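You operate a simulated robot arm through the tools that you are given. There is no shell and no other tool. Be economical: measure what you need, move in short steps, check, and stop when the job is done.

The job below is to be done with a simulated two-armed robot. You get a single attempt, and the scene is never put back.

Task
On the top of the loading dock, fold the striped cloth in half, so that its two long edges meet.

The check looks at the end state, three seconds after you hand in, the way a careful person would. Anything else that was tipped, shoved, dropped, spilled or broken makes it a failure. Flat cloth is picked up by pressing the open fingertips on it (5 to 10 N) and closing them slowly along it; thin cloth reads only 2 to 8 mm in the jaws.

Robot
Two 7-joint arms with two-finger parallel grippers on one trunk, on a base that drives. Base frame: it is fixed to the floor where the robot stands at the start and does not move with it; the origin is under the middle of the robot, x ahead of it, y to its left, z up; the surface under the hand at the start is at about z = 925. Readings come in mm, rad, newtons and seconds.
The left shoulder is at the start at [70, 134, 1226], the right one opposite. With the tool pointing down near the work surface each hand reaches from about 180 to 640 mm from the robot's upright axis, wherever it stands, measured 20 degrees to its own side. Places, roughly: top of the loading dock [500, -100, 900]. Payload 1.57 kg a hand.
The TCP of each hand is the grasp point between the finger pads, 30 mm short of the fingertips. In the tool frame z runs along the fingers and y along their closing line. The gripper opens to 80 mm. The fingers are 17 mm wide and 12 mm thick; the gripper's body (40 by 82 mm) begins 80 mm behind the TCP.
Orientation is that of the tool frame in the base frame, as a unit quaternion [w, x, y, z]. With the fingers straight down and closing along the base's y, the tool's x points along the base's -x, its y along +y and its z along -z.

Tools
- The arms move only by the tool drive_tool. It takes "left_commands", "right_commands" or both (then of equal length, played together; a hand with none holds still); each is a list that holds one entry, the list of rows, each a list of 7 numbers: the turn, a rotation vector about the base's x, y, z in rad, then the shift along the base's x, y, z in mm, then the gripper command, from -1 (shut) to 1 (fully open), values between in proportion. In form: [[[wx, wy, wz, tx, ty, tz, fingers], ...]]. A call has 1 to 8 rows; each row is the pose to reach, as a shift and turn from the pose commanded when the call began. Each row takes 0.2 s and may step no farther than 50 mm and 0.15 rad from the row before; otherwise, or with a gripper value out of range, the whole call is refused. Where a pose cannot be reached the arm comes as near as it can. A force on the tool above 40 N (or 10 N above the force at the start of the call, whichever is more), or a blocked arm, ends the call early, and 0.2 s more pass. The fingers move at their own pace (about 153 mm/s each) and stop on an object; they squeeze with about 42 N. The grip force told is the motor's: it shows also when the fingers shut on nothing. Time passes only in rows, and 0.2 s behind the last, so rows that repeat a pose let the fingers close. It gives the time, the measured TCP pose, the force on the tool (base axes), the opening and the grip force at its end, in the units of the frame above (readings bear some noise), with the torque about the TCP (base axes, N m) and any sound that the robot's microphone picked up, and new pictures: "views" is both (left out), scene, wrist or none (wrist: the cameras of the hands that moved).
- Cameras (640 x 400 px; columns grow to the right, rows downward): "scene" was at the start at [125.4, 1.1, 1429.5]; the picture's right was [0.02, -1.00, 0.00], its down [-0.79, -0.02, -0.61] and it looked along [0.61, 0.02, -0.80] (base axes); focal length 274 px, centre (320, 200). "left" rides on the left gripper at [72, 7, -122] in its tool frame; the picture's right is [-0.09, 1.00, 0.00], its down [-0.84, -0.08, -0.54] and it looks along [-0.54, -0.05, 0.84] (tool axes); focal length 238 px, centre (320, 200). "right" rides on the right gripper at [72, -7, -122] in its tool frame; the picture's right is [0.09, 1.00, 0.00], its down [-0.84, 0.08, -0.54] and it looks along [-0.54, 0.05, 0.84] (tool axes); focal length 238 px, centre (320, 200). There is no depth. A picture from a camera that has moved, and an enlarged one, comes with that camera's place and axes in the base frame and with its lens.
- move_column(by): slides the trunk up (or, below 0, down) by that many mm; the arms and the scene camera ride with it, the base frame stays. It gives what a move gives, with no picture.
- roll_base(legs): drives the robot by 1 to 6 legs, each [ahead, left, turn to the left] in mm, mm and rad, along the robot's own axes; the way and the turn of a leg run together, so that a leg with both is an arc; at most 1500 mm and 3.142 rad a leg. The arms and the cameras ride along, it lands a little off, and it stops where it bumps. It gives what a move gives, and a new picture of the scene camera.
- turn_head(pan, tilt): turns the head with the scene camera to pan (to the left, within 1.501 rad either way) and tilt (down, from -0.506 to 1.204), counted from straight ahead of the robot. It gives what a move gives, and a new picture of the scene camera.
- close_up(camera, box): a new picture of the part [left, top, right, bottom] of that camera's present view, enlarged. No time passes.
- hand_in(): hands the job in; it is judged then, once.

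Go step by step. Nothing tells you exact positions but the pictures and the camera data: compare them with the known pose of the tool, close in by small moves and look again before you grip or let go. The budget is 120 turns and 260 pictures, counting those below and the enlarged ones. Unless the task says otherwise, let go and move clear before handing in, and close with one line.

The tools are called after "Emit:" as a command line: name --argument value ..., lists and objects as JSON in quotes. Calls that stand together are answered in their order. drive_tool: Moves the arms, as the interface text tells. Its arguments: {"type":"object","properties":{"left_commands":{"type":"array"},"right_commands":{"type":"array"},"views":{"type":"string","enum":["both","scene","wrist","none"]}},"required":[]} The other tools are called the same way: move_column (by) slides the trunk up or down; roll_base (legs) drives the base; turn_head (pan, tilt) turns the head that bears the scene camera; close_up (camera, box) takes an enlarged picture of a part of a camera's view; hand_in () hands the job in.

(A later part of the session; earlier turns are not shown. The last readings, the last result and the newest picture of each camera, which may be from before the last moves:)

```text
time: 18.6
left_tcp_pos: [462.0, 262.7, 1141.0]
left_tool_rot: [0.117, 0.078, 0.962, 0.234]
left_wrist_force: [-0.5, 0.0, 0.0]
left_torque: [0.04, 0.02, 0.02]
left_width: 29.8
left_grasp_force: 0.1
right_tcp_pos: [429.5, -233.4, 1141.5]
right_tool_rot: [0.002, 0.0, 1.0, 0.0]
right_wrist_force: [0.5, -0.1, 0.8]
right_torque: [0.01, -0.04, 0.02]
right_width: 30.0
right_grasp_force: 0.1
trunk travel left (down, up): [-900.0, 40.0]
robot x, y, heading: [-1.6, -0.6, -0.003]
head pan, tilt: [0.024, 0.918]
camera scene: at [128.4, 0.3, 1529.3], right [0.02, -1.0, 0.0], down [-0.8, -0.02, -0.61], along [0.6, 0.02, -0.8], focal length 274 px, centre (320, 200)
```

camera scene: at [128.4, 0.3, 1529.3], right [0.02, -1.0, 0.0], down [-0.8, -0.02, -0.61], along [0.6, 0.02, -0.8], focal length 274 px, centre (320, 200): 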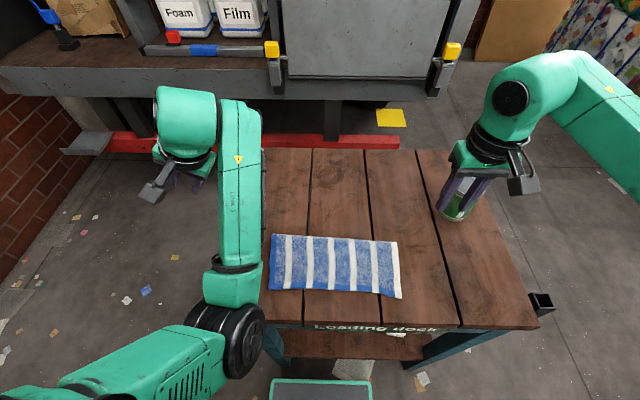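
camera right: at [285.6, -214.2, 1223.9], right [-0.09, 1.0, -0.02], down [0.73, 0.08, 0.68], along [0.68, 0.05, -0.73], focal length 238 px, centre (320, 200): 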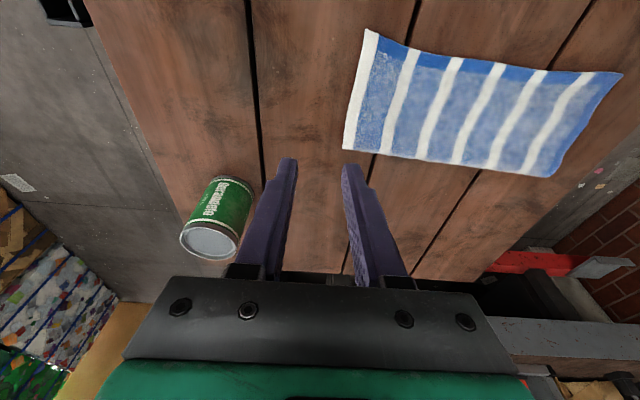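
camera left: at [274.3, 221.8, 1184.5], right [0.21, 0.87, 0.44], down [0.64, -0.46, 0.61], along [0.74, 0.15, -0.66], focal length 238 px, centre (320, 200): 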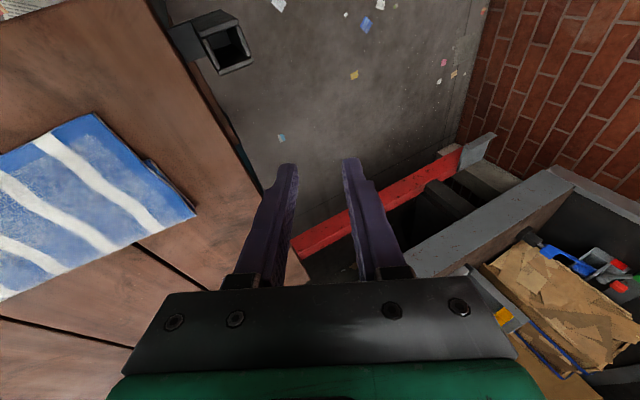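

The left arm is free now, so I turn it back to fingers straight down.

Emit:
drive_tool --left_commands '[[[-0.08, 0.04, 0.026, 0, -5, 0, -0.25], [-0.16, 0.08, 0.053, 0, -12, 0, -0.25], [-0.24, 0.12, 0.079, 0, -20, 0, -0.25], [-0.32, 0.16, 0.105, 0, -30, 0, -0.25], [-0.4, 0.2, 0.132, 0, -40, 0, -0.25], [-0.475, 0.237, 0.158, 0, -50, 0, -0.25]]]' --views "scene"

```text
time: 20.0
left_tcp_pos: [521.4, 215.5, 1092.7]
left_tool_rot: [0.01, 0.004, 0.999, -0.03]
left_wrist_force: [0.6, 0.4, -0.3]
left_torque: [0.01, -0.02, 0.01]
left_width: 30.1
left_grasp_force: 0.0
left hand out of reach, approached as far as the arm can: row 2, 3, 4, 5, 6
right_tcp_pos: [426.9, -233.0, 1141.6]
right_tool_rot: [0.002, 0.001, 1.0, -0.001]
right_wrist_force: [0.0, 0.2, 0.2]
right_torque: [0.02, 0.01, -0.03]
right_width: 30.2
right_grasp_force: 0.1
trunk travel left (down, up): [-900.0, 40.0]
robot x, y, heading: [0.9, 1.3, 0.001]
head pan, tilt: [0.024, 0.918]
camera scene: at [126.3, 0.7, 1529.5], right [0.02, -1.0, 0.0], down [-0.8, -0.02, -0.61], along [0.61, 0.02, -0.8], focal length 274 px, centre (320, 200)
```

scene: 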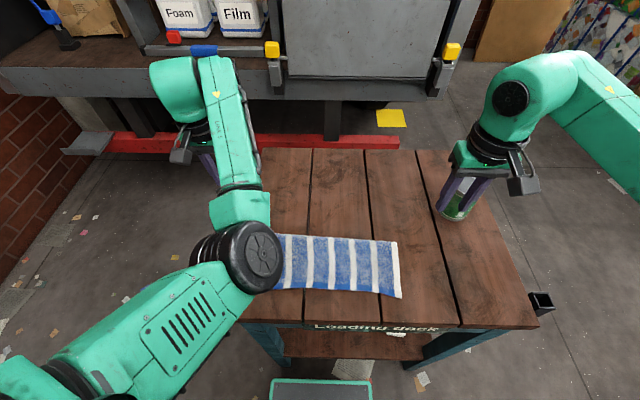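

The left elbow has swung inward and low, above the cloth. I raise the hand and move it outward to work the elbow back out, well clear of everything.

Emit:
drive_tool --left_commands '[[[0, 0, 0, 0, 15, 25, -0.25], [0, 0, 0, 0, 30, 50, -0.25], [0, 0, 0, 0, 50, 80, -0.25], [0, 0, 0, 0, 70, 110, -0.25], [0, 0, 0, 0, 90, 140, -0.25], [0, 0, 0, 0, 110, 165, -0.25], [0, 0, 0, 0, 130, 190, -0.25]]]' --views "scene"

```text
time: 21.6
left_tcp_pos: [522.6, 348.0, 1285.5]
left_tool_rot: [0.01, 0.005, 1.0, -0.029]
left_wrist_force: [-0.4, -0.4, -1.0]
left_torque: [-0.04, 0.0, -0.03]
left_width: 29.9
left_grasp_force: 0.1
left hand out of reach, approached as far as the arm can: row 1, 2
right_tcp_pos: [425.6, -231.9, 1142.8]
right_tool_rot: [0.004, 0.001, 1.0, -0.001]
right_wrist_force: [-0.5, -0.4, 0.1]
right_torque: [0.0, 0.01, -0.04]
right_width: 29.9
right_grasp_force: 0.0
trunk travel left (down, up): [-900.0, 40.0]
robot x, y, heading: [3.2, 0.8, 0.0]
head pan, tilt: [0.024, 0.918]
camera scene: at [124.6, 2.4, 1529.6], right [0.02, -1.0, 0.0], down [-0.79, -0.02, -0.61], along [0.61, 0.01, -0.79], focal length 274 px, centre (320, 200)
```

scene: 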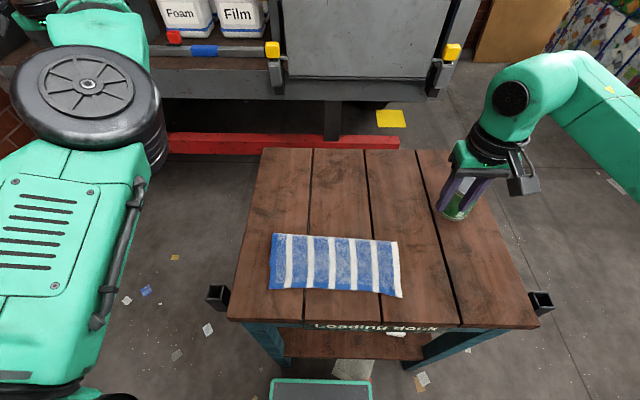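

The elbow is up high now. I lower the hand on the outside first, then bring it inward.

Emit:
drive_tool --left_commands '[[[0.01, 0, 0, -10, -10, -25, -0.25], [0.02, 0.01, 0, -20, -30, -50, -0.25], [0.03, 0.01, 0, -30, -50, -70, -0.25], [0.04, 0.01, 0, -40, -75, -85, -0.25], [0.05, 0.02, 0.01, -50, -100, -95, -0.25], [0.058, 0.02, 0.01, -60, -130, -105, -0.25], [0.058, 0.02, 0.01, -67, -155, -110, -0.25], [0.058, 0.02, 0.01, -67, -180, -110, -0.25]]]' --views "scene"

```text
time: 23.4
left_tcp_pos: [544.3, 217.0, 1150.3]
left_tool_rot: [-0.001, 0.0, 1.0, 0.0]
left_wrist_force: [-0.8, -1.0, -0.6]
left_torque: [0.0, 0.01, -0.01]
left_width: 30.0
left_grasp_force: 0.0
left hand out of reach, approached as far as the arm can: row 3, 4, 5, 6, 7, 8
right_tcp_pos: [427.4, -234.3, 1142.2]
right_tool_rot: [0.004, 0.001, 1.0, -0.001]
right_wrist_force: [0.2, 0.0, -0.1]
right_torque: [0.0, 0.0, -0.01]
right_width: 29.9
right_grasp_force: 0.1
trunk travel left (down, up): [-900.0, 40.0]
robot x, y, heading: [-0.8, -2.4, -0.003]
head pan, tilt: [0.024, 0.918]
camera scene: at [126.0, -0.2, 1529.5], right [0.02, -1.0, 0.0], down [-0.79, -0.02, -0.61], along [0.61, 0.02, -0.8], focal length 274 px, centre (320, 200)
```

scene: 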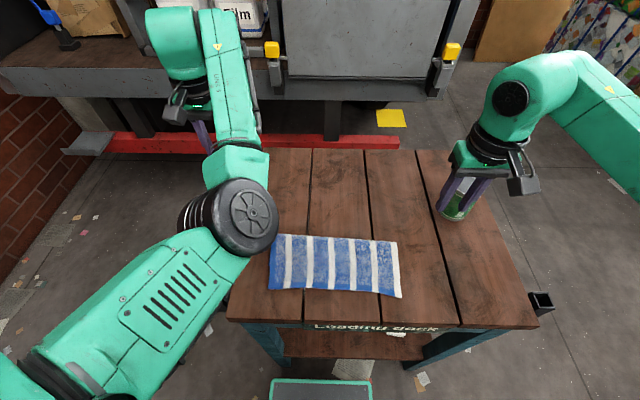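

The left wrist is in a flipped posture with the elbow inside. I unwind it in free air, starting by tilting the fingers forward.

Emit:
drive_tool --left_commands '[[[0, -0.15, 0, -5, 0, 10, -0.25], [0, -0.3, 0, -10, 0, 20, -0.25], [0, -0.45, 0, -15, 0, 30, -0.25], [0, -0.6, 0, -20, 0, 40, -0.25], [0, -0.75, 0, -25, 0, 50, -0.25], [0, -0.9, 0, -30, 0, 60, -0.25], [0, -1.05, 0, -40, 0, 70, -0.25], [0, -1.2, 0, -50, 0, 80, -0.25]]]' --views "scene"

```text
time: 25.0
left_tcp_pos: [517.3, 248.5, 1324.8]
left_tool_rot: [0.596, 0.002, 0.801, 0.061]
left_wrist_force: [-0.6, -0.2, -0.1]
left_torque: [-0.01, 0.01, 0.03]
left_width: 30.1
left_grasp_force: 0.1
left hand out of reach, approached as far as the arm can: row 1
right_tcp_pos: [425.5, -232.5, 1144.4]
right_tool_rot: [0.003, 0.0, 1.0, -0.001]
right_wrist_force: [0.6, -0.6, 0.3]
right_torque: [-0.01, -0.01, -0.01]
right_width: 29.8
right_grasp_force: 0.1
trunk travel left (down, up): [-900.0, 40.0]
robot x, y, heading: [1.8, -0.4, 0.001]
head pan, tilt: [0.024, 0.918]
stopped in row 8 (left hand): the arm was blocked; the commanded pose is now the measured one
camera scene: at [124.2, 0.1, 1529.7], right [0.02, -1.0, 0.0], down [-0.79, -0.02, -0.61], along [0.61, 0.02, -0.79], focal length 274 px, centre (320, 200)
```

scene: 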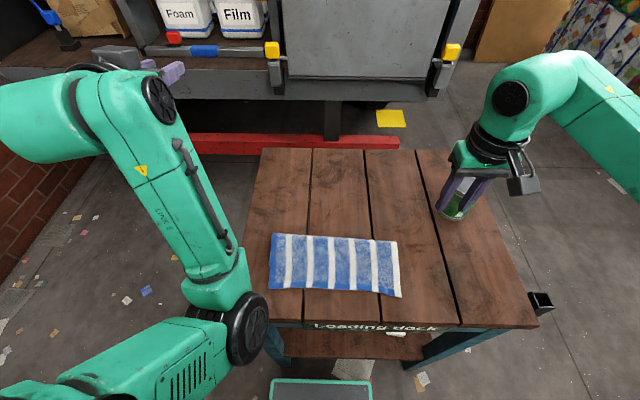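

Next I yaw the fingers inward to push the elbow outward.

Emit:
drive_tool --left_commands '[[[0, 0, -0.14, 0, 0, 0, -0.25], [0, 0, -0.28, 0, 0, 0, -0.25], [0, 0, -0.42, 0, 0, 0, -0.25], [0, 0, -0.56, 0, 0, 0, -0.25], [0, 0, -0.7, 0, 0, 0, -0.25], [0, 0, -0.84, 0, 0, 0, -0.25], [0, 0, -0.98, 0, 0, 0, -0.25]]]' --views "scene"

```text
time: 26.6
left_tcp_pos: [519.1, 247.4, 1324.0]
left_tool_rot: [0.553, 0.377, 0.706, -0.229]
left_wrist_force: [0.2, 1.0, 0.2]
left_torque: [0.02, 0.0, 0.02]
left_width: 30.3
left_grasp_force: 0.0
right_tcp_pos: [426.5, -233.1, 1142.8]
right_tool_rot: [0.003, 0.0, 1.0, -0.001]
right_wrist_force: [-0.3, 0.3, 0.7]
right_torque: [0.01, 0.01, 0.03]
right_width: 30.0
right_grasp_force: 0.0
trunk travel left (down, up): [-900.0, 40.0]
robot x, y, heading: [-2.5, -2.2, 0.0]
head pan, tilt: [0.024, 0.918]
camera scene: at [126.1, 2.4, 1529.5], right [0.02, -1.0, 0.0], down [-0.8, -0.02, -0.61], along [0.61, 0.01, -0.8], focal length 274 px, centre (320, 200)
```

scene: 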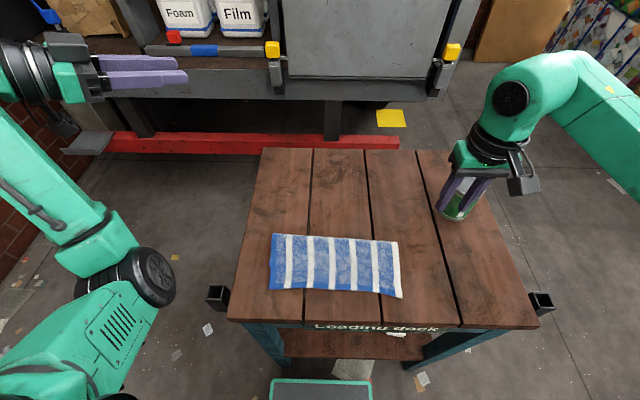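

That worked. I now tilt the fingers down from this inward side while lowering the hand slightly.

Emit:
drive_tool --left_commands '[[[0.112, 0.092, 0, -5, 0, -10, -0.25], [0.224, 0.184, 0, -10, 0, -25, -0.25], [0.336, 0.276, 0, -15, 0, -40, -0.25], [0.448, 0.368, 0, -20, 0, -55, -0.25], [0.56, 0.46, 0, -25, 0, -70, -0.25], [0.672, 0.552, 0, -30, 0, -85, -0.25], [0.784, 0.644, 0, -35, 0, -100, -0.25], [0.896, 0.736, 0, -40, 0, -115, -0.25]]]' --views "scene"

```text
time: 28.4
left_tcp_pos: [476.9, 247.2, 1208.8]
left_tool_rot: [0.056, 0.471, 0.88, -0.022]
left_wrist_force: [-0.9, -0.3, 0.2]
left_torque: [0.04, 0.02, 0.02]
left_width: 30.0
left_grasp_force: 0.0
right_tcp_pos: [426.2, -232.6, 1142.7]
right_tool_rot: [0.002, 0.001, 1.0, -0.001]
right_wrist_force: [-0.5, -0.3, -0.1]
right_torque: [-0.01, 0.03, 0.02]
right_width: 30.0
right_grasp_force: 0.1
trunk travel left (down, up): [-900.0, 40.0]
robot x, y, heading: [2.2, 0.7, 0.001]
head pan, tilt: [0.024, 0.918]
camera scene: at [126.0, 0.4, 1529.5], right [0.02, -1.0, 0.0], down [-0.79, -0.02, -0.61], along [0.61, 0.02, -0.8], focal length 274 px, centre (320, 200)
```

scene: 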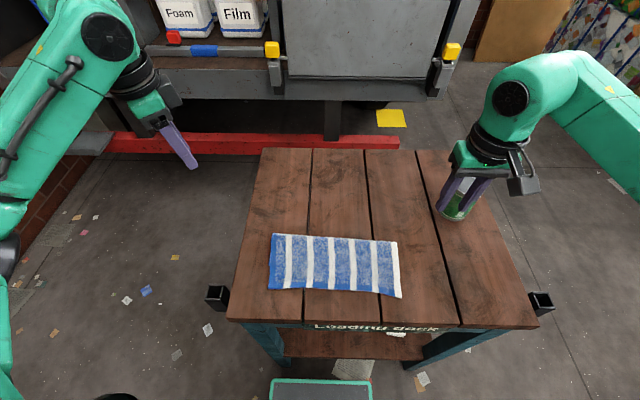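

The left arm is back in its natural posture. I yaw it back square and return towards its start place.

Emit:
drive_tool --left_commands '[[[0.007, 0.017, 0.14, -5, -8, -10, -0.25], [0.013, 0.033, 0.28, -10, -18, -20, -0.25], [0.02, 0.05, 0.42, -15, -28, -30, -0.25], [0.026, 0.067, 0.56, -20, -40, -40, -0.25], [0.033, 0.084, 0.7, -22, -52, -50, -0.25], [0.04, 0.1, 0.84, -22, -64, -60, -0.25], [0.046, 0.117, 0.982, -22, -80, -68, -0.25]]]'

Emit:
close_up --camera "scene" --box '[240, 210, 432, 330]'

```text
time: 30.0
left_tcp_pos: [456.9, 166.1, 1141.2]
left_tool_rot: [0.002, -0.001, 1.0, 0.001]
left_wrist_force: [-0.5, 0.6, 0.0]
left_torque: [-0.02, 0.01, 0.02]
left_width: 29.9
left_grasp_force: 0.2
right_tcp_pos: [428.1, -234.0, 1142.6]
right_tool_rot: [0.003, 0.001, 1.0, -0.001]
right_wrist_force: [-0.6, -0.2, -0.3]
right_torque: [0.02, -0.04, 0.01]
right_width: 30.0
right_grasp_force: 0.1
trunk travel left (down, up): [-900.0, 40.0]
robot x, y, heading: [1.0, 0.7, -0.002]
head pan, tilt: [0.024, 0.918]
camera scene: at [126.0, 0.1, 1529.5], right [0.02, -1.0, 0.0], down [-0.79, -0.02, -0.61], along [0.61, 0.02, -0.8], focal length 274 px, centre (320, 200)
camera left: at [385.2, 172.7, 1261.9], right [0.09, 1.0, 0.0], down [0.84, -0.08, 0.54], along [0.54, -0.05, -0.84], focal length 238 px, centre (320, 200)
```

scene: 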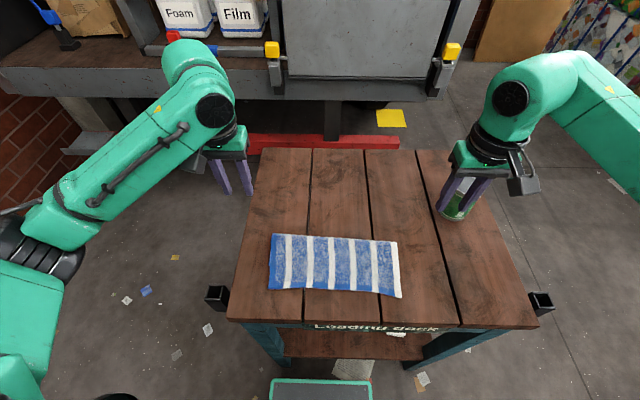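
left: 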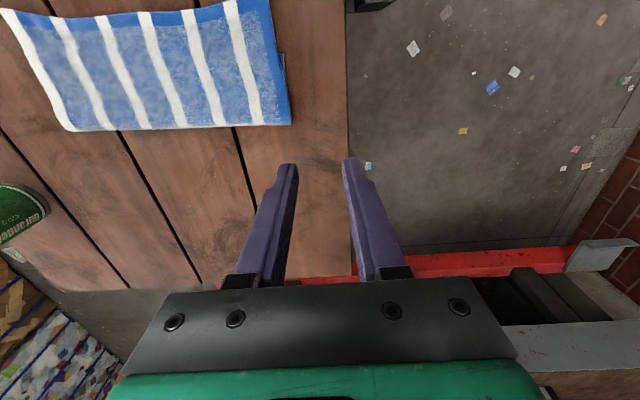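

```text
3.33 times, centred on (336, 270) of scene
camera zoom: at [126.0, 0.1, 1529.5], right [0.02, -1.0, 0.0], down [-0.79, -0.02, -0.61], along [0.61, 0.02, -0.8], focal length 913 px, centre (267, -33)
```

zoom: 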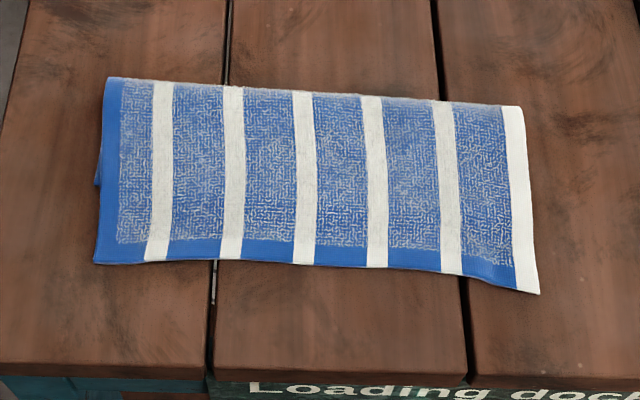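

Confirmed: the upper hem overhangs by about 50 mm. I lower the trunk back to its start height and move the hands above the upper hem corners.

Emit:
move_column --by -100

Emit:
drive_tool --left_commands '[[[0, 0, 0, -20, -12, 0, -0.25], [0, 0, 0, -40, -25, 0, -0.25], [0, 0, 0, -65, -40, -5, -0.25], [0, 0, 0, -90, -55, -15, -0.25], [0, 0, 0, -108, -70, -25, -0.25], [0, 0, 0, -113, -74, -40, -0.25]]]' --right_commands '[[[0, 0, 0, -15, 15, 0, -0.25], [0, 0, 0, -30, 35, 0, -0.25], [0, 0, 0, -50, 60, -5, -0.25], [0, 0, 0, -70, 80, -15, -0.25], [0, 0, 0, -90, 92, -25, -0.25], [0, 0, 0, -96, 96, -40, -0.25]]]'

```text
time: 31.4
left_tcp_pos: [456.7, 168.0, 1040.5]
left_tool_rot: [0.002, 0.0, 1.0, -0.001]
left_wrist_force: [-0.2, -0.3, 0.6]
left_torque: [-0.03, -0.01, -0.01]
left_width: 30.2
left_grasp_force: 0.0
right_tcp_pos: [426.9, -232.6, 1042.9]
right_tool_rot: [0.003, 0.001, 1.0, -0.001]
right_wrist_force: [0.1, 0.1, 0.0]
right_torque: [0.0, -0.02, -0.02]
right_width: 29.8
right_grasp_force: 0.1
trunk travel left (down, up): [-800.0, 140.0]
robot x, y, heading: [-3.4, 0.6, -0.001]
head pan, tilt: [0.024, 0.918]
```

```text
time: 32.8
left_tcp_pos: [344.0, 93.2, 1000.6]
left_tool_rot: [0.0, 0.0, 1.0, -0.001]
left_wrist_force: [-1.0, -0.1, 0.8]
left_torque: [0.03, 0.04, -0.02]
left_width: 29.9
left_grasp_force: 0.2
right_tcp_pos: [329.7, -136.3, 1001.8]
right_tool_rot: [0.004, 0.002, 1.0, -0.001]
right_wrist_force: [0.1, 0.2, -0.4]
right_torque: [0.03, -0.02, 0.0]
right_width: 30.1
right_grasp_force: 0.1
trunk travel left (down, up): [-800.0, 140.0]
robot x, y, heading: [0.6, -0.1, 0.0]
head pan, tilt: [0.024, 0.918]
camera scene: at [125.7, 1.1, 1429.6], right [0.02, -1.0, 0.0], down [-0.79, -0.02, -0.61], along [0.61, 0.01, -0.8], focal length 274 px, centre (320, 200)
camera right: at [256.0, -142.8, 1123.9], right [-0.09, 1.0, 0.0], down [0.83, 0.08, 0.55], along [0.54, 0.05, -0.84], focal length 238 px, centre (320, 200)
camera left: at [271.9, 99.6, 1121.7], right [0.09, 1.0, 0.0], down [0.84, -0.08, 0.54], along [0.54, -0.05, -0.84], focal length 238 px, centre (320, 200)
```

scene: 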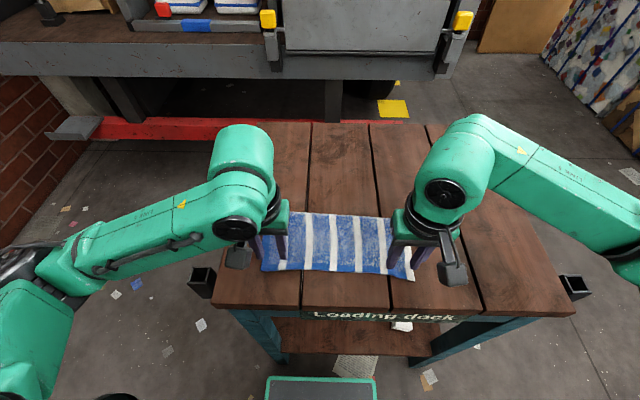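
right: 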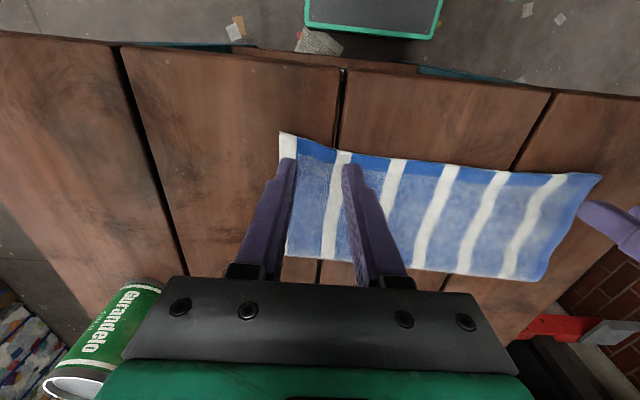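
left: 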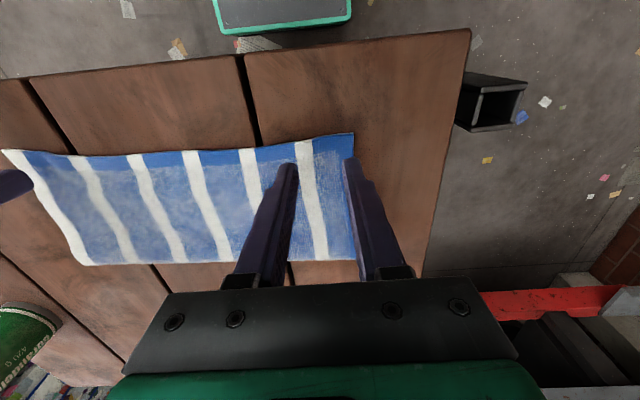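

The hands are aligned over the hem (edge x≈336 left, 322 right). I descend to contact.

Emit:
drive_tool --left_commands '[[[0, 0, 0, 0, -1, -15, -0.25], [0, 0, 0, 0, -2, -28, -0.25], [0, 0, 0, 0, -2, -36, -0.25], [0, 0, 0, 0, -2, -41, -0.25], [0, 0, 0, 0, -2, -42.5, -0.25], [0, 0, 0, 0, -2, -42.5, -0.25]]]' --right_commands '[[[0, 0, 0, 0, -2, -15, -0.25], [0, 0, 0, 0, -3, -28, -0.25], [0, 0, 0, 0, -3, -37, -0.25], [0, 0, 0, 0, -3, -42, -0.25], [0, 0, 0, 0, -3, -44, -0.25], [0, 0, 0, 0, -3, -44, -0.25]]]' --views "wrist"

```text
time: 34.2
left_tcp_pos: [342.9, 91.7, 958.2]
left_tool_rot: [0.002, 0.0, 1.0, -0.001]
left_wrist_force: [0.1, -0.3, 4.1]
left_torque: [0.01, 0.01, 0.0]
left_width: 29.9
left_grasp_force: 0.0
right_tcp_pos: [330.9, -139.9, 959.1]
right_tool_rot: [0.004, 0.001, 1.0, -0.001]
right_wrist_force: [0.4, 0.8, 2.4]
right_torque: [-0.02, 0.01, 0.0]
right_width: 30.1
right_grasp_force: 0.0
trunk travel left (down, up): [-800.0, 140.0]
robot x, y, heading: [2.8, -0.8, -0.001]
head pan, tilt: [0.024, 0.918]
camera right: at [256.8, -146.7, 1081.1], right [-0.09, 1.0, 0.0], down [0.83, 0.08, 0.55], along [0.55, 0.05, -0.84], focal length 238 px, centre (320, 200)
camera left: at [271.5, 97.6, 1080.0], right [0.09, 1.0, 0.0], down [0.84, -0.08, 0.54], along [0.54, -0.05, -0.84], focal length 238 px, centre (320, 200)
```

right: 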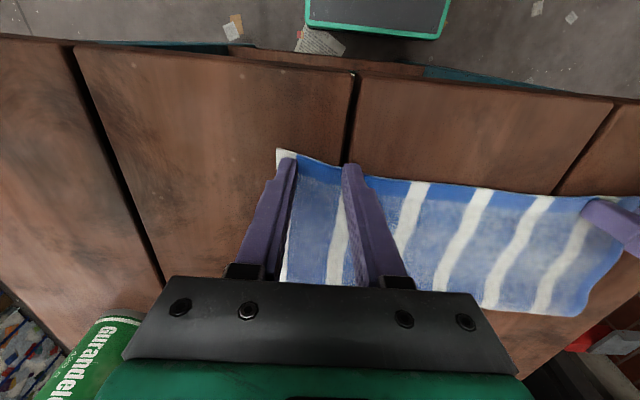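
left: 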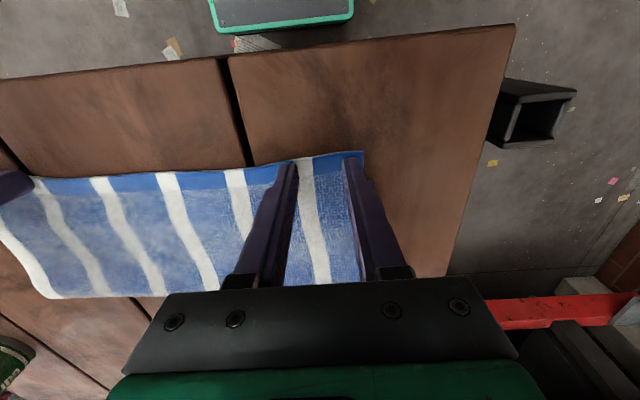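

Both fingertips press on the hem near the corners. I close slowly.

Emit:
drive_tool --left_commands '[[[0, 0, 0, 0, 0, -1.2, -0.25], [0, 0, 0, 0, 0, -1.2, -0.4], [0, 0, 0, 0, 0, -1.2, -0.55], [0, 0, 0, 0, 0, -1.2, -0.7], [0, 0, 0, 0, 0, -1.2, -0.85], [0, 0, 0, 0, 0, -1.2, -1], [0, 0, 0, 0, 0, -1.2, -1], [0, 0, 0, 0, 0, -1.2, -1]]]' --right_commands '[[[0, 0, 0, 0, 0, -2, -0.25], [0, 0, 0, 0, 0, -2, -0.4], [0, 0, 0, 0, 0, -2, -0.55], [0, 0, 0, 0, 0, -2, -0.7], [0, 0, 0, 0, 0, -2, -0.85], [0, 0, 0, 0, 0, -2, -1], [0, 0, 0, 0, 0, -2, -1], [0, 0, 0, 0, 0, -2, -1]]]' --views "wrist"

```text
time: 36.0
left_tcp_pos: [342.1, 91.0, 957.8]
left_tool_rot: [0.001, 0.001, 1.0, 0.0]
left_wrist_force: [0.7, -5.2, 10.5]
left_torque: [-0.08, 0.01, 0.0]
left_width: 4.1
left_grasp_force: 24.7
right_tcp_pos: [330.3, -141.2, 957.6]
right_tool_rot: [0.004, 0.0, 1.0, 0.0]
right_wrist_force: [0.5, 4.4, 9.2]
right_torque: [0.1, -0.07, 0.05]
right_width: 3.4
right_grasp_force: 24.3
trunk travel left (down, up): [-800.0, 140.0]
robot x, y, heading: [-1.2, 1.4, -0.002]
head pan, tilt: [0.024, 0.918]
camera right: at [255.5, -146.2, 1079.7], right [-0.09, 1.0, 0.0], down [0.83, 0.08, 0.55], along [0.55, 0.05, -0.84], focal length 238 px, centre (320, 200)
camera left: at [269.9, 97.5, 1079.1], right [0.09, 1.0, 0.0], down [0.83, -0.08, 0.55], along [0.54, -0.05, -0.84], focal length 238 px, centre (320, 200)
```

right: 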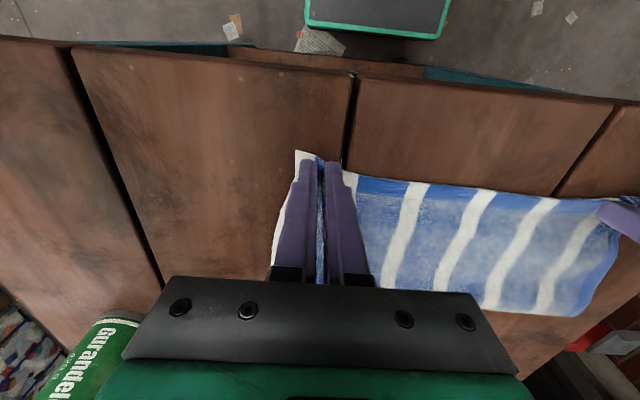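
left: 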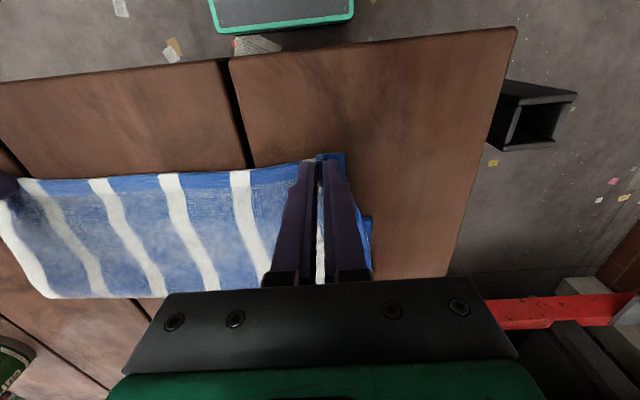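

Gripped (4.1 and 3.4 mm). I carry the hem up and over beyond the middle, so that the lower layer lies back flat and the crease moves to the true centre.

Emit:
drive_tool --left_commands '[[[0, 0, 0, 8, 0, 30, -1], [0, 0, 0, 25, -1, 62, -1], [0, 0, 0, 50, -2, 88, -1], [0, 0, 0, 80, -4, 108, -1], [0, 0, 0, 115, -6, 115, -1], [0, 0, 0, 150, -7, 108, -1], [0, 0, 0, 183, -9, 90, -1], [0, 0, 0, 183, -9, 90, -1]]]' --right_commands '[[[0, 0, 0, 8, 0, 30, -1], [0, 0, 0, 25, -1, 62, -1], [0, 0, 0, 50, -2, 88, -1], [0, 0, 0, 80, -4, 108, -1], [0, 0, 0, 115, -6, 115, -1], [0, 0, 0, 150, -7, 108, -1], [0, 0, 0, 183, -9, 90, -1], [0, 0, 0, 183, -9, 90, -1]]]'

```text
time: 37.8
left_tcp_pos: [526.0, 81.1, 1045.9]
left_tool_rot: [0.002, 0.001, 1.0, -0.001]
left_wrist_force: [-1.0, -5.6, -0.5]
left_torque: [-0.12, -0.03, -0.04]
left_width: 3.9
left_grasp_force: 24.4
right_tcp_pos: [513.6, -149.6, 1047.4]
right_tool_rot: [0.003, 0.0, 1.0, -0.001]
right_wrist_force: [-0.2, 5.3, -0.5]
right_torque: [0.17, -0.01, 0.04]
right_width: 3.5
right_grasp_force: 24.6
trunk travel left (down, up): [-800.0, 140.0]
robot x, y, heading: [1.8, 1.3, 0.003]
head pan, tilt: [0.024, 0.918]
camera scene: at [124.2, 1.2, 1429.7], right [0.02, -1.0, 0.0], down [-0.79, -0.02, -0.61], along [0.61, 0.01, -0.79], focal length 274 px, centre (320, 200)
camera right: at [439.4, -156.3, 1169.1], right [-0.09, 1.0, 0.0], down [0.83, 0.08, 0.55], along [0.55, 0.05, -0.84], focal length 238 px, centre (320, 200)
camera left: at [454.5, 88.5, 1166.9], right [0.09, 1.0, 0.0], down [0.84, -0.08, 0.54], along [0.54, -0.05, -0.84], focal length 238 px, centre (320, 200)
```

scene: 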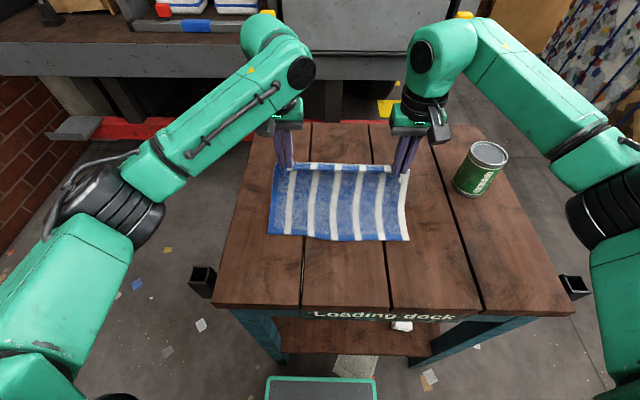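
right: 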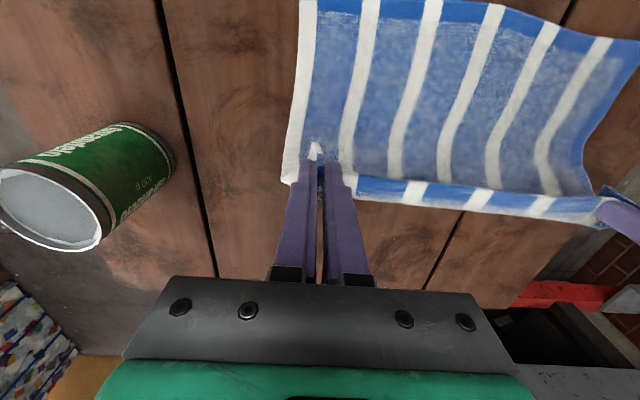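
left: 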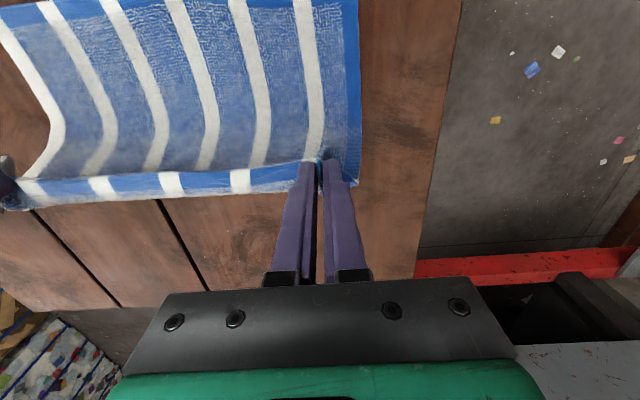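

The hem is past the middle, and the lower edge has slid slightly to about x≈421 left and 408 right. I bring the hem back over along an arc and pause above the lower edge to measure.

Emit:
drive_tool --left_commands '[[[0, 0, 0, -11, 1, 4, -1], [0, 0, 0, -28, 1, 2, -1], [0, 0, 0, -45, 2, -6, -1], [0, 0, 0, -60, 3, -16, -1], [0, 0, 0, -72, 4, -28, -1], [0, 0, 0, -82, 4, -40, -1], [0, 0, 0, -82, 4, -40, -1]]]' --right_commands '[[[0, 0, 0, -11, 1, 4, -1], [0, 0, 0, -28, 1, 2, -1], [0, 0, 0, -45, 2, -6, -1], [0, 0, 0, -60, 3, -16, -1], [0, 0, 0, -72, 4, -28, -1], [0, 0, 0, -82, 4, -40, -1], [0, 0, 0, -82, 4, -40, -1]]]'

Emit:
close_up --camera "left" --box '[80, 40, 400, 240]'

Emit:
close_up --camera "right" --box '[240, 40, 560, 240]'

```text
time: 39.4
left_tcp_pos: [444.3, 87.3, 1006.2]
left_tool_rot: [0.001, 0.001, 1.0, -0.002]
left_wrist_force: [-0.1, -5.9, -0.1]
left_torque: [-0.17, 0.03, -0.05]
left_width: 3.6
left_grasp_force: 23.9
right_tcp_pos: [431.7, -144.4, 1006.8]
right_tool_rot: [0.002, 0.0, 1.0, -0.001]
right_wrist_force: [1.3, 4.9, -0.3]
right_torque: [0.14, -0.05, 0.05]
right_width: 3.7
right_grasp_force: 24.4
trunk travel left (down, up): [-800.0, 140.0]
robot x, y, heading: [0.5, 0.9, -0.002]
head pan, tilt: [0.024, 0.918]
camera scene: at [125.8, 1.0, 1429.5], right [0.02, -1.0, 0.0], down [-0.79, -0.02, -0.61], along [0.61, 0.01, -0.8], focal length 274 px, centre (320, 200)
camera right: at [357.2, -151.1, 1127.7], right [-0.09, 1.0, 0.0], down [0.83, 0.08, 0.55], along [0.54, 0.05, -0.84], focal length 238 px, centre (320, 200)
camera left: at [372.6, 93.6, 1127.7], right [0.09, 1.0, 0.0], down [0.84, -0.08, 0.54], along [0.54, -0.05, -0.84], focal length 238 px, centre (320, 200)
```

scene: 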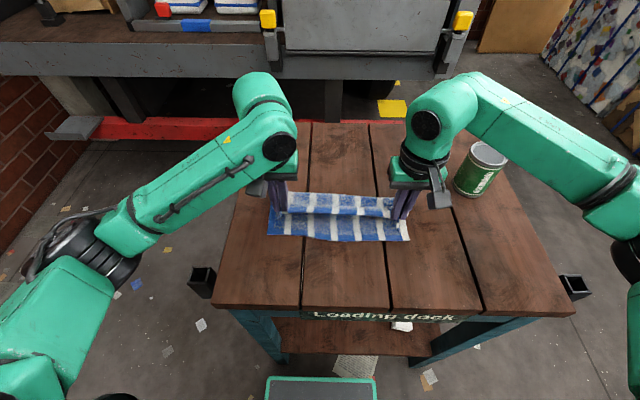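
right: 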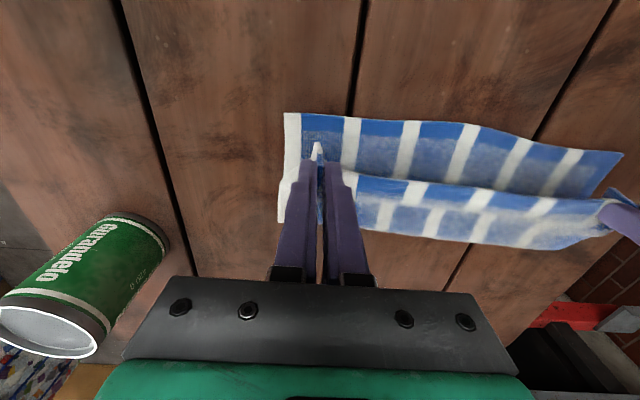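
left: 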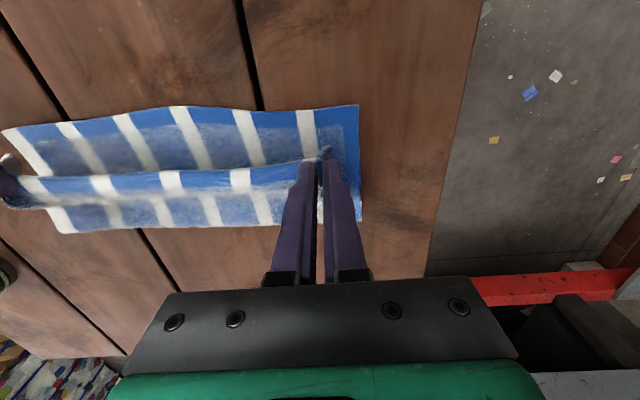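

```text
2.00 times, centred on (240, 140) of left
camera zoom: at [372.6, 93.6, 1127.7], right [0.09, 1.0, 0.0], down [0.84, -0.08, 0.54], along [0.54, -0.05, -0.84], focal length 477 px, centre (480, 320)
```

zoom: 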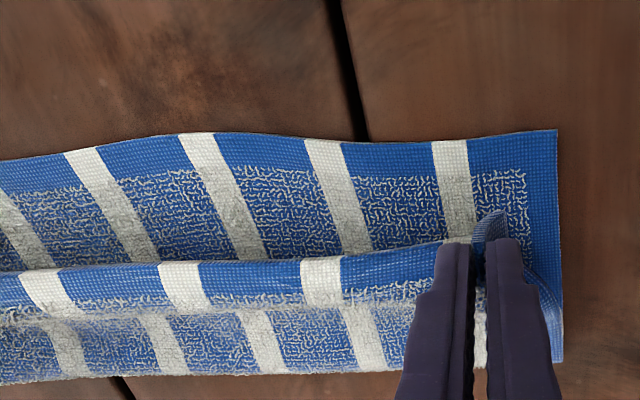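

```text
2.00 times, centred on (400, 140) of right
camera zoom: at [357.2, -151.1, 1127.7], right [-0.09, 1.0, 0.0], down [0.83, 0.08, 0.55], along [0.54, 0.05, -0.84], focal length 477 px, centre (160, 320)
```

zoom: 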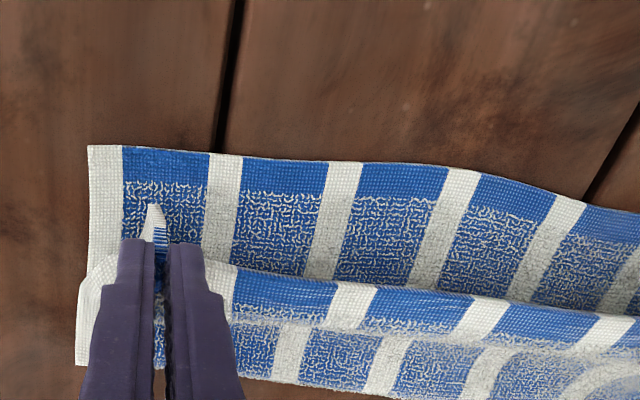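

The hem now faces the right way, and the lower edge is at x≈416 left and 404 right. I lower the hem onto that edge.

Emit:
drive_tool --left_commands '[[[0, 0, 0, -8, 1, -12, -1], [0, 0, 0, -14, 2, -24, -1], [0, 0, 0, -19, 2, -34, -1], [0, 0, 0, -21, 2, -40, -1], [0, 0, 0, -21, 2, -43, -1], [0, 0, 0, -21, 2, -43, -1]]]' --right_commands '[[[0, 0, 0, -8, 0, -12, -1], [0, 0, 0, -14, 0, -24, -1], [0, 0, 0, -18, 0, -34, -1], [0, 0, 0, -20, 0, -40, -1], [0, 0, 0, -20, 0, -43, -1], [0, 0, 0, -20, 0, -43, -1]]]' --views "none"

Emit:
close_up --camera "left" --box '[80, 90, 400, 290]'

Emit:
close_up --camera "right" --box '[240, 90, 560, 290]'

```text
time: 40.8
left_tcp_pos: [422.3, 87.6, 965.0]
left_tool_rot: [0.0, -0.001, 1.0, -0.001]
left_wrist_force: [-0.6, -6.0, 0.5]
left_torque: [-0.16, -0.01, -0.04]
left_width: 3.8
left_grasp_force: 24.2
right_tcp_pos: [410.8, -145.2, 963.7]
right_tool_rot: [0.004, 0.0, 1.0, -0.001]
right_wrist_force: [0.1, 5.6, 2.4]
right_torque: [0.17, -0.01, 0.05]
right_width: 3.2
right_grasp_force: 24.3
trunk travel left (down, up): [-800.0, 140.0]
robot x, y, heading: [2.8, -0.9, 0.001]
head pan, tilt: [0.024, 0.918]
```

```text
2.00 times, centred on (240, 190) of left
camera zoom: at [351.3, 94.2, 1085.9], right [0.09, 1.0, 0.0], down [0.84, -0.08, 0.54], along [0.54, -0.05, -0.84], focal length 477 px, centre (480, 220)
```

zoom: 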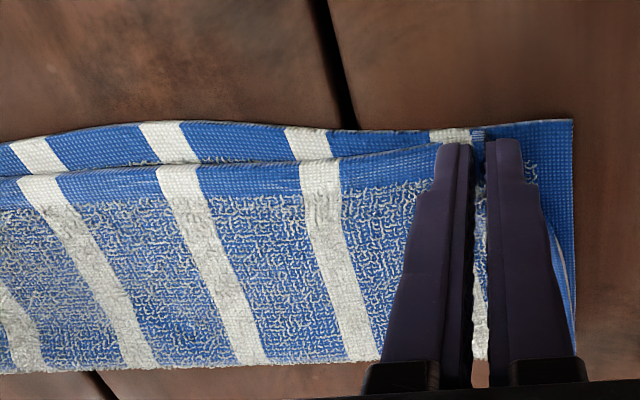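

```text
2.00 times, centred on (400, 190) of right
camera zoom: at [337.8, -151.3, 1085.6], right [-0.09, 1.0, 0.0], down [0.83, 0.08, 0.55], along [0.55, 0.05, -0.84], focal length 477 px, centre (160, 220)
```

zoom: 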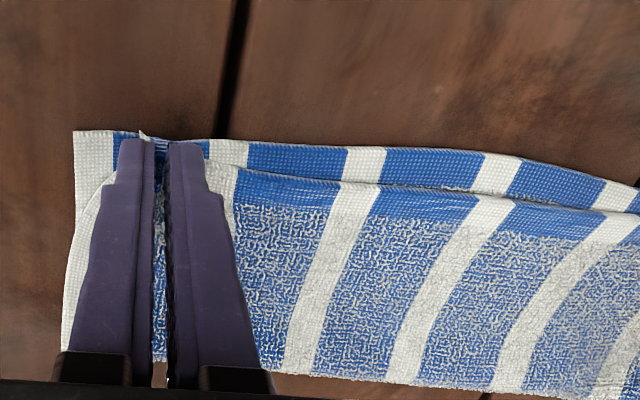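

The upper hem sits about 7 mm short of the lower edge. I move both hands 7 mm further, press lightly, open the fingers to spread the pinch and rise.

Emit:
drive_tool --left_commands '[[[0, 0, 0, -4, 1, 0, -1], [0, 0, 0, -7, 2, -2, -1], [0, 0, 0, -7, 2, -4, -1], [0, 0, 0, -7, 2, -4, -0.8], [0, 0, 0, -7, 2, -4, -0.6], [0, 0, 0, -7, 2, -4, -0.4], [0, 0, 0, -7, 2, -4, -0.25], [0, 0, 0, -7, 2, -4, -0.25]]]' --right_commands '[[[0, 0, 0, -4, 0, 0, -1], [0, 0, 0, -7, 0, -2, -1], [0, 0, 0, -7, 0, -3, -1], [0, 0, 0, -7, 0, -3, -0.8], [0, 0, 0, -7, 0, -3, -0.6], [0, 0, 0, -7, 0, -3, -0.4], [0, 0, 0, -7, 0, -3, -0.25], [0, 0, 0, -7, 0, -3, -0.25]]]' --views "none"

Emit:
drive_tool --left_commands '[[[0, 0, 0, 0, 0, 8, -0.25], [0, 0, 0, 0, 0, 20, -0.25], [0, 0, 0, 0, 0, 40, -0.25], [0, 0, 0, 0, 0, 70, -0.25], [0, 0, 0, 0, 0, 100, -0.25]]]' --right_commands '[[[0, 0, 0, 0, 0, 8, -0.25], [0, 0, 0, 0, 0, 20, -0.25], [0, 0, 0, 0, 0, 40, -0.25], [0, 0, 0, 0, 0, 70, -0.25], [0, 0, 0, 0, 0, 100, -0.25]]]'

```text
time: 42.6
left_tcp_pos: [414.6, 89.3, 960.1]
left_tool_rot: [0.002, 0.0, 1.0, -0.001]
left_wrist_force: [0.7, 1.5, 7.9]
left_torque: [0.03, -0.05, 0.03]
left_width: 25.8
left_grasp_force: 0.0
right_tcp_pos: [403.8, -145.4, 960.8]
right_tool_rot: [0.003, 0.0, 1.0, 0.0]
right_wrist_force: [1.0, -1.2, 3.3]
right_torque: [-0.04, -0.02, -0.05]
right_width: 28.3
right_grasp_force: 0.0
trunk travel left (down, up): [-800.0, 140.0]
robot x, y, heading: [-2.9, 1.6, 0.003]
head pan, tilt: [0.024, 0.918]
```

```text
time: 43.8
left_tcp_pos: [414.3, 90.7, 1060.9]
left_tool_rot: [0.001, 0.0, 1.0, -0.001]
left_wrist_force: [-0.4, 0.2, -1.0]
left_torque: [0.0, -0.01, -0.01]
left_width: 29.9
left_grasp_force: 0.1
right_tcp_pos: [404.1, -144.8, 1061.9]
right_tool_rot: [0.003, 0.0, 1.0, 0.0]
right_wrist_force: [0.1, -0.1, -0.8]
right_torque: [0.01, 0.03, -0.05]
right_width: 30.3
right_grasp_force: 0.0
trunk travel left (down, up): [-800.0, 140.0]
robot x, y, heading: [0.4, 2.0, -0.001]
head pan, tilt: [0.024, 0.918]
camera scene: at [124.8, 1.5, 1429.5], right [0.02, -1.0, 0.0], down [-0.79, -0.02, -0.61], along [0.61, 0.01, -0.79], focal length 274 px, centre (320, 200)
camera right: at [330.3, -151.0, 1183.8], right [-0.09, 1.0, 0.0], down [0.83, 0.08, 0.55], along [0.54, 0.05, -0.84], focal length 238 px, centre (320, 200)
camera left: at [342.5, 97.4, 1182.0], right [0.09, 1.0, 0.0], down [0.84, -0.08, 0.54], along [0.54, -0.05, -0.84], focal length 238 px, centre (320, 200)
```

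scene: 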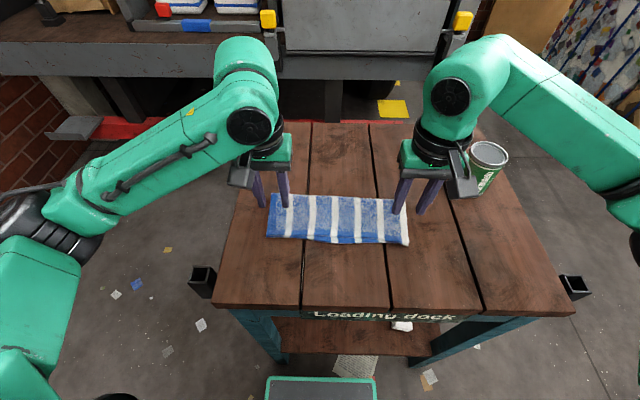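
right: 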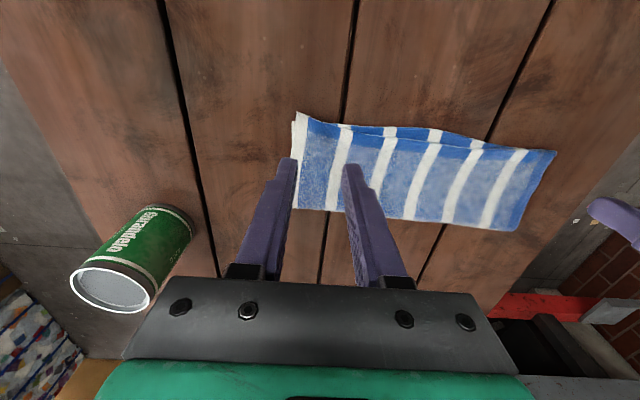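
left: 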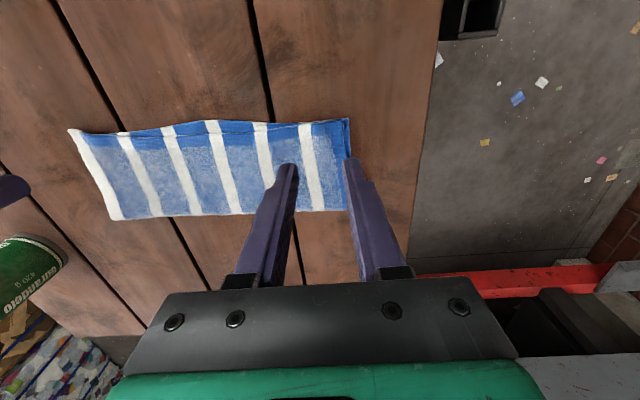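

Released, and the fold looks good. I take enlarged views to check how well the edges coincide.

Emit:
close_up --camera "left" --box '[50, 80, 370, 280]'

Emit:
close_up --camera "right" --box '[270, 80, 590, 280]'

Emit:
close_up --camera "scene" --box '[240, 170, 432, 290]'

```text
2.00 times, centred on (210, 180) of left
camera zoom: at [342.5, 97.4, 1182.0], right [0.09, 1.0, 0.0], down [0.84, -0.08, 0.54], along [0.54, -0.05, -0.84], focal length 477 px, centre (540, 240)
```

zoom: 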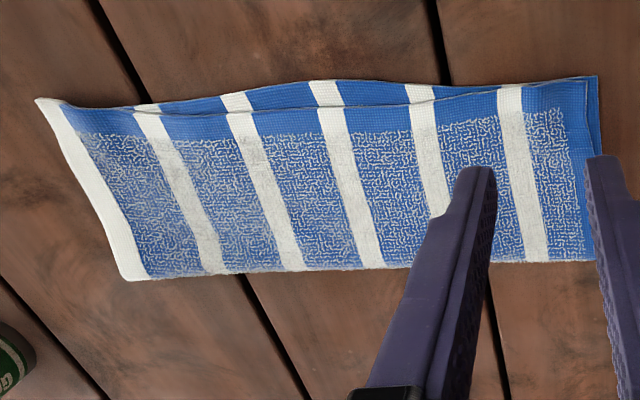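

```text
2.00 times, centred on (430, 180) of right
camera zoom: at [330.3, -151.0, 1183.8], right [-0.09, 1.0, 0.0], down [0.83, 0.08, 0.55], along [0.54, 0.05, -0.84], focal length 477 px, centre (100, 240)
```

zoom: 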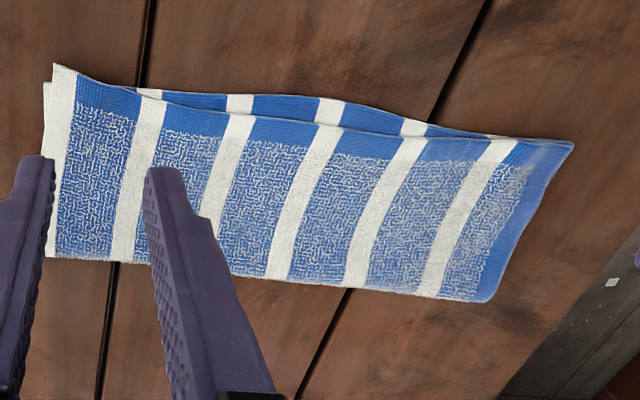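

```text
3.33 times, centred on (336, 230) of scene
camera zoom: at [124.8, 1.5, 1429.5], right [0.02, -1.0, 0.0], down [-0.79, -0.02, -0.61], along [0.61, 0.01, -0.79], focal length 913 px, centre (267, 100)
```

zoom: 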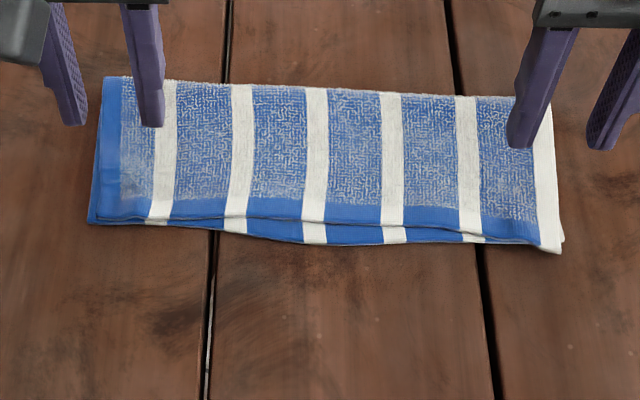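

The edges meet at the corners, but mid-hem the upper edge lies about 10 mm inside the lower one. I'll gently press and drag the middle of the upper hem outward with the left fingertips, moving the right hand aside.

Emit:
drive_tool --left_commands '[[[0, 0, 0, 3, -25, 0, -0.25], [0, 0, 0, 6, -55, 0, -0.25], [0, 0, 0, 9, -90, -15, -0.25], [0, 0, 0, 11, -113, -40, -0.25], [0, 0, 0, 11, -113, -75, -0.25], [0, 0, 0, 11, -113, -90, -0.25], [0, 0, 0, 11, -113, -96, -0.25], [0, 0, 0, 11, -113, -98, -0.25]]]' --right_commands '[[[0, 0, 0, 0, -20, 20, -0.25], [0, 0, 0, 0, -45, 40, -0.25], [0, 0, 0, 0, -70, 40, -0.25], [0, 0, 0, 0, -80, 40, -0.25], [0, 0, 0, 0, -80, 40, -0.25], [0, 0, 0, 0, -80, 40, -0.25], [0, 0, 0, 0, -80, 40, -0.25], [0, 0, 0, 0, -80, 40, -0.25]]]'

```text
time: 45.6
left_tcp_pos: [425.8, -22.8, 963.0]
left_tool_rot: [0.002, 0.0, 1.0, -0.001]
left_wrist_force: [-0.2, 0.2, 2.1]
left_torque: [-0.01, 0.01, 0.02]
left_width: 29.9
left_grasp_force: 0.1
right_tcp_pos: [405.3, -225.9, 1100.9]
right_tool_rot: [0.003, 0.001, 1.0, 0.0]
right_wrist_force: [-0.5, 0.8, 1.0]
right_torque: [-0.02, 0.01, -0.01]
right_width: 30.1
right_grasp_force: 0.1
trunk travel left (down, up): [-800.0, 140.0]
robot x, y, heading: [-4.9, -0.4, 0.006]
head pan, tilt: [0.024, 0.918]
camera scene: at [124.9, 1.2, 1429.6], right [0.02, -1.0, 0.0], down [-0.79, -0.02, -0.61], along [0.61, 0.01, -0.79], focal length 274 px, centre (320, 200)
camera right: at [331.0, -232.0, 1222.4], right [-0.09, 1.0, 0.0], down [0.83, 0.08, 0.55], along [0.55, 0.05, -0.84], focal length 238 px, centre (320, 200)
camera left: at [355.2, -16.2, 1084.3], right [0.09, 1.0, 0.0], down [0.84, -0.08, 0.54], along [0.54, -0.05, -0.84], focal length 238 px, centre (320, 200)
```

scene: 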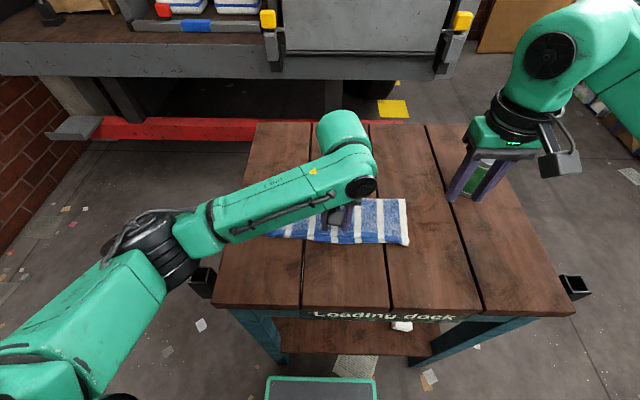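
right: 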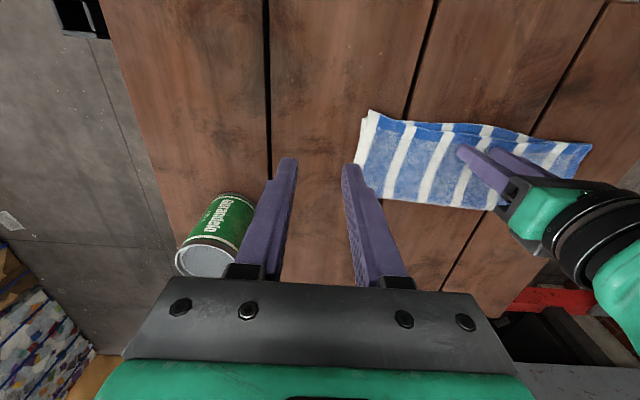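
left: 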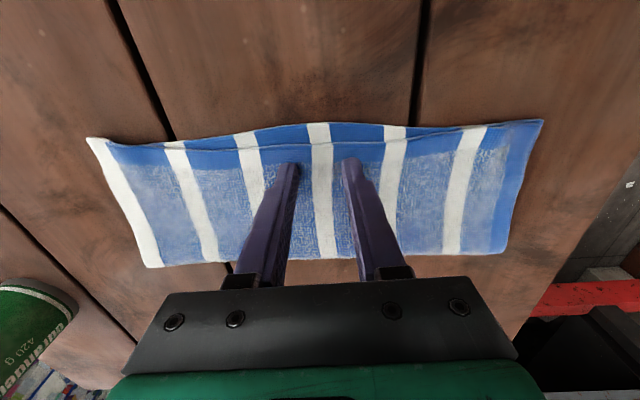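

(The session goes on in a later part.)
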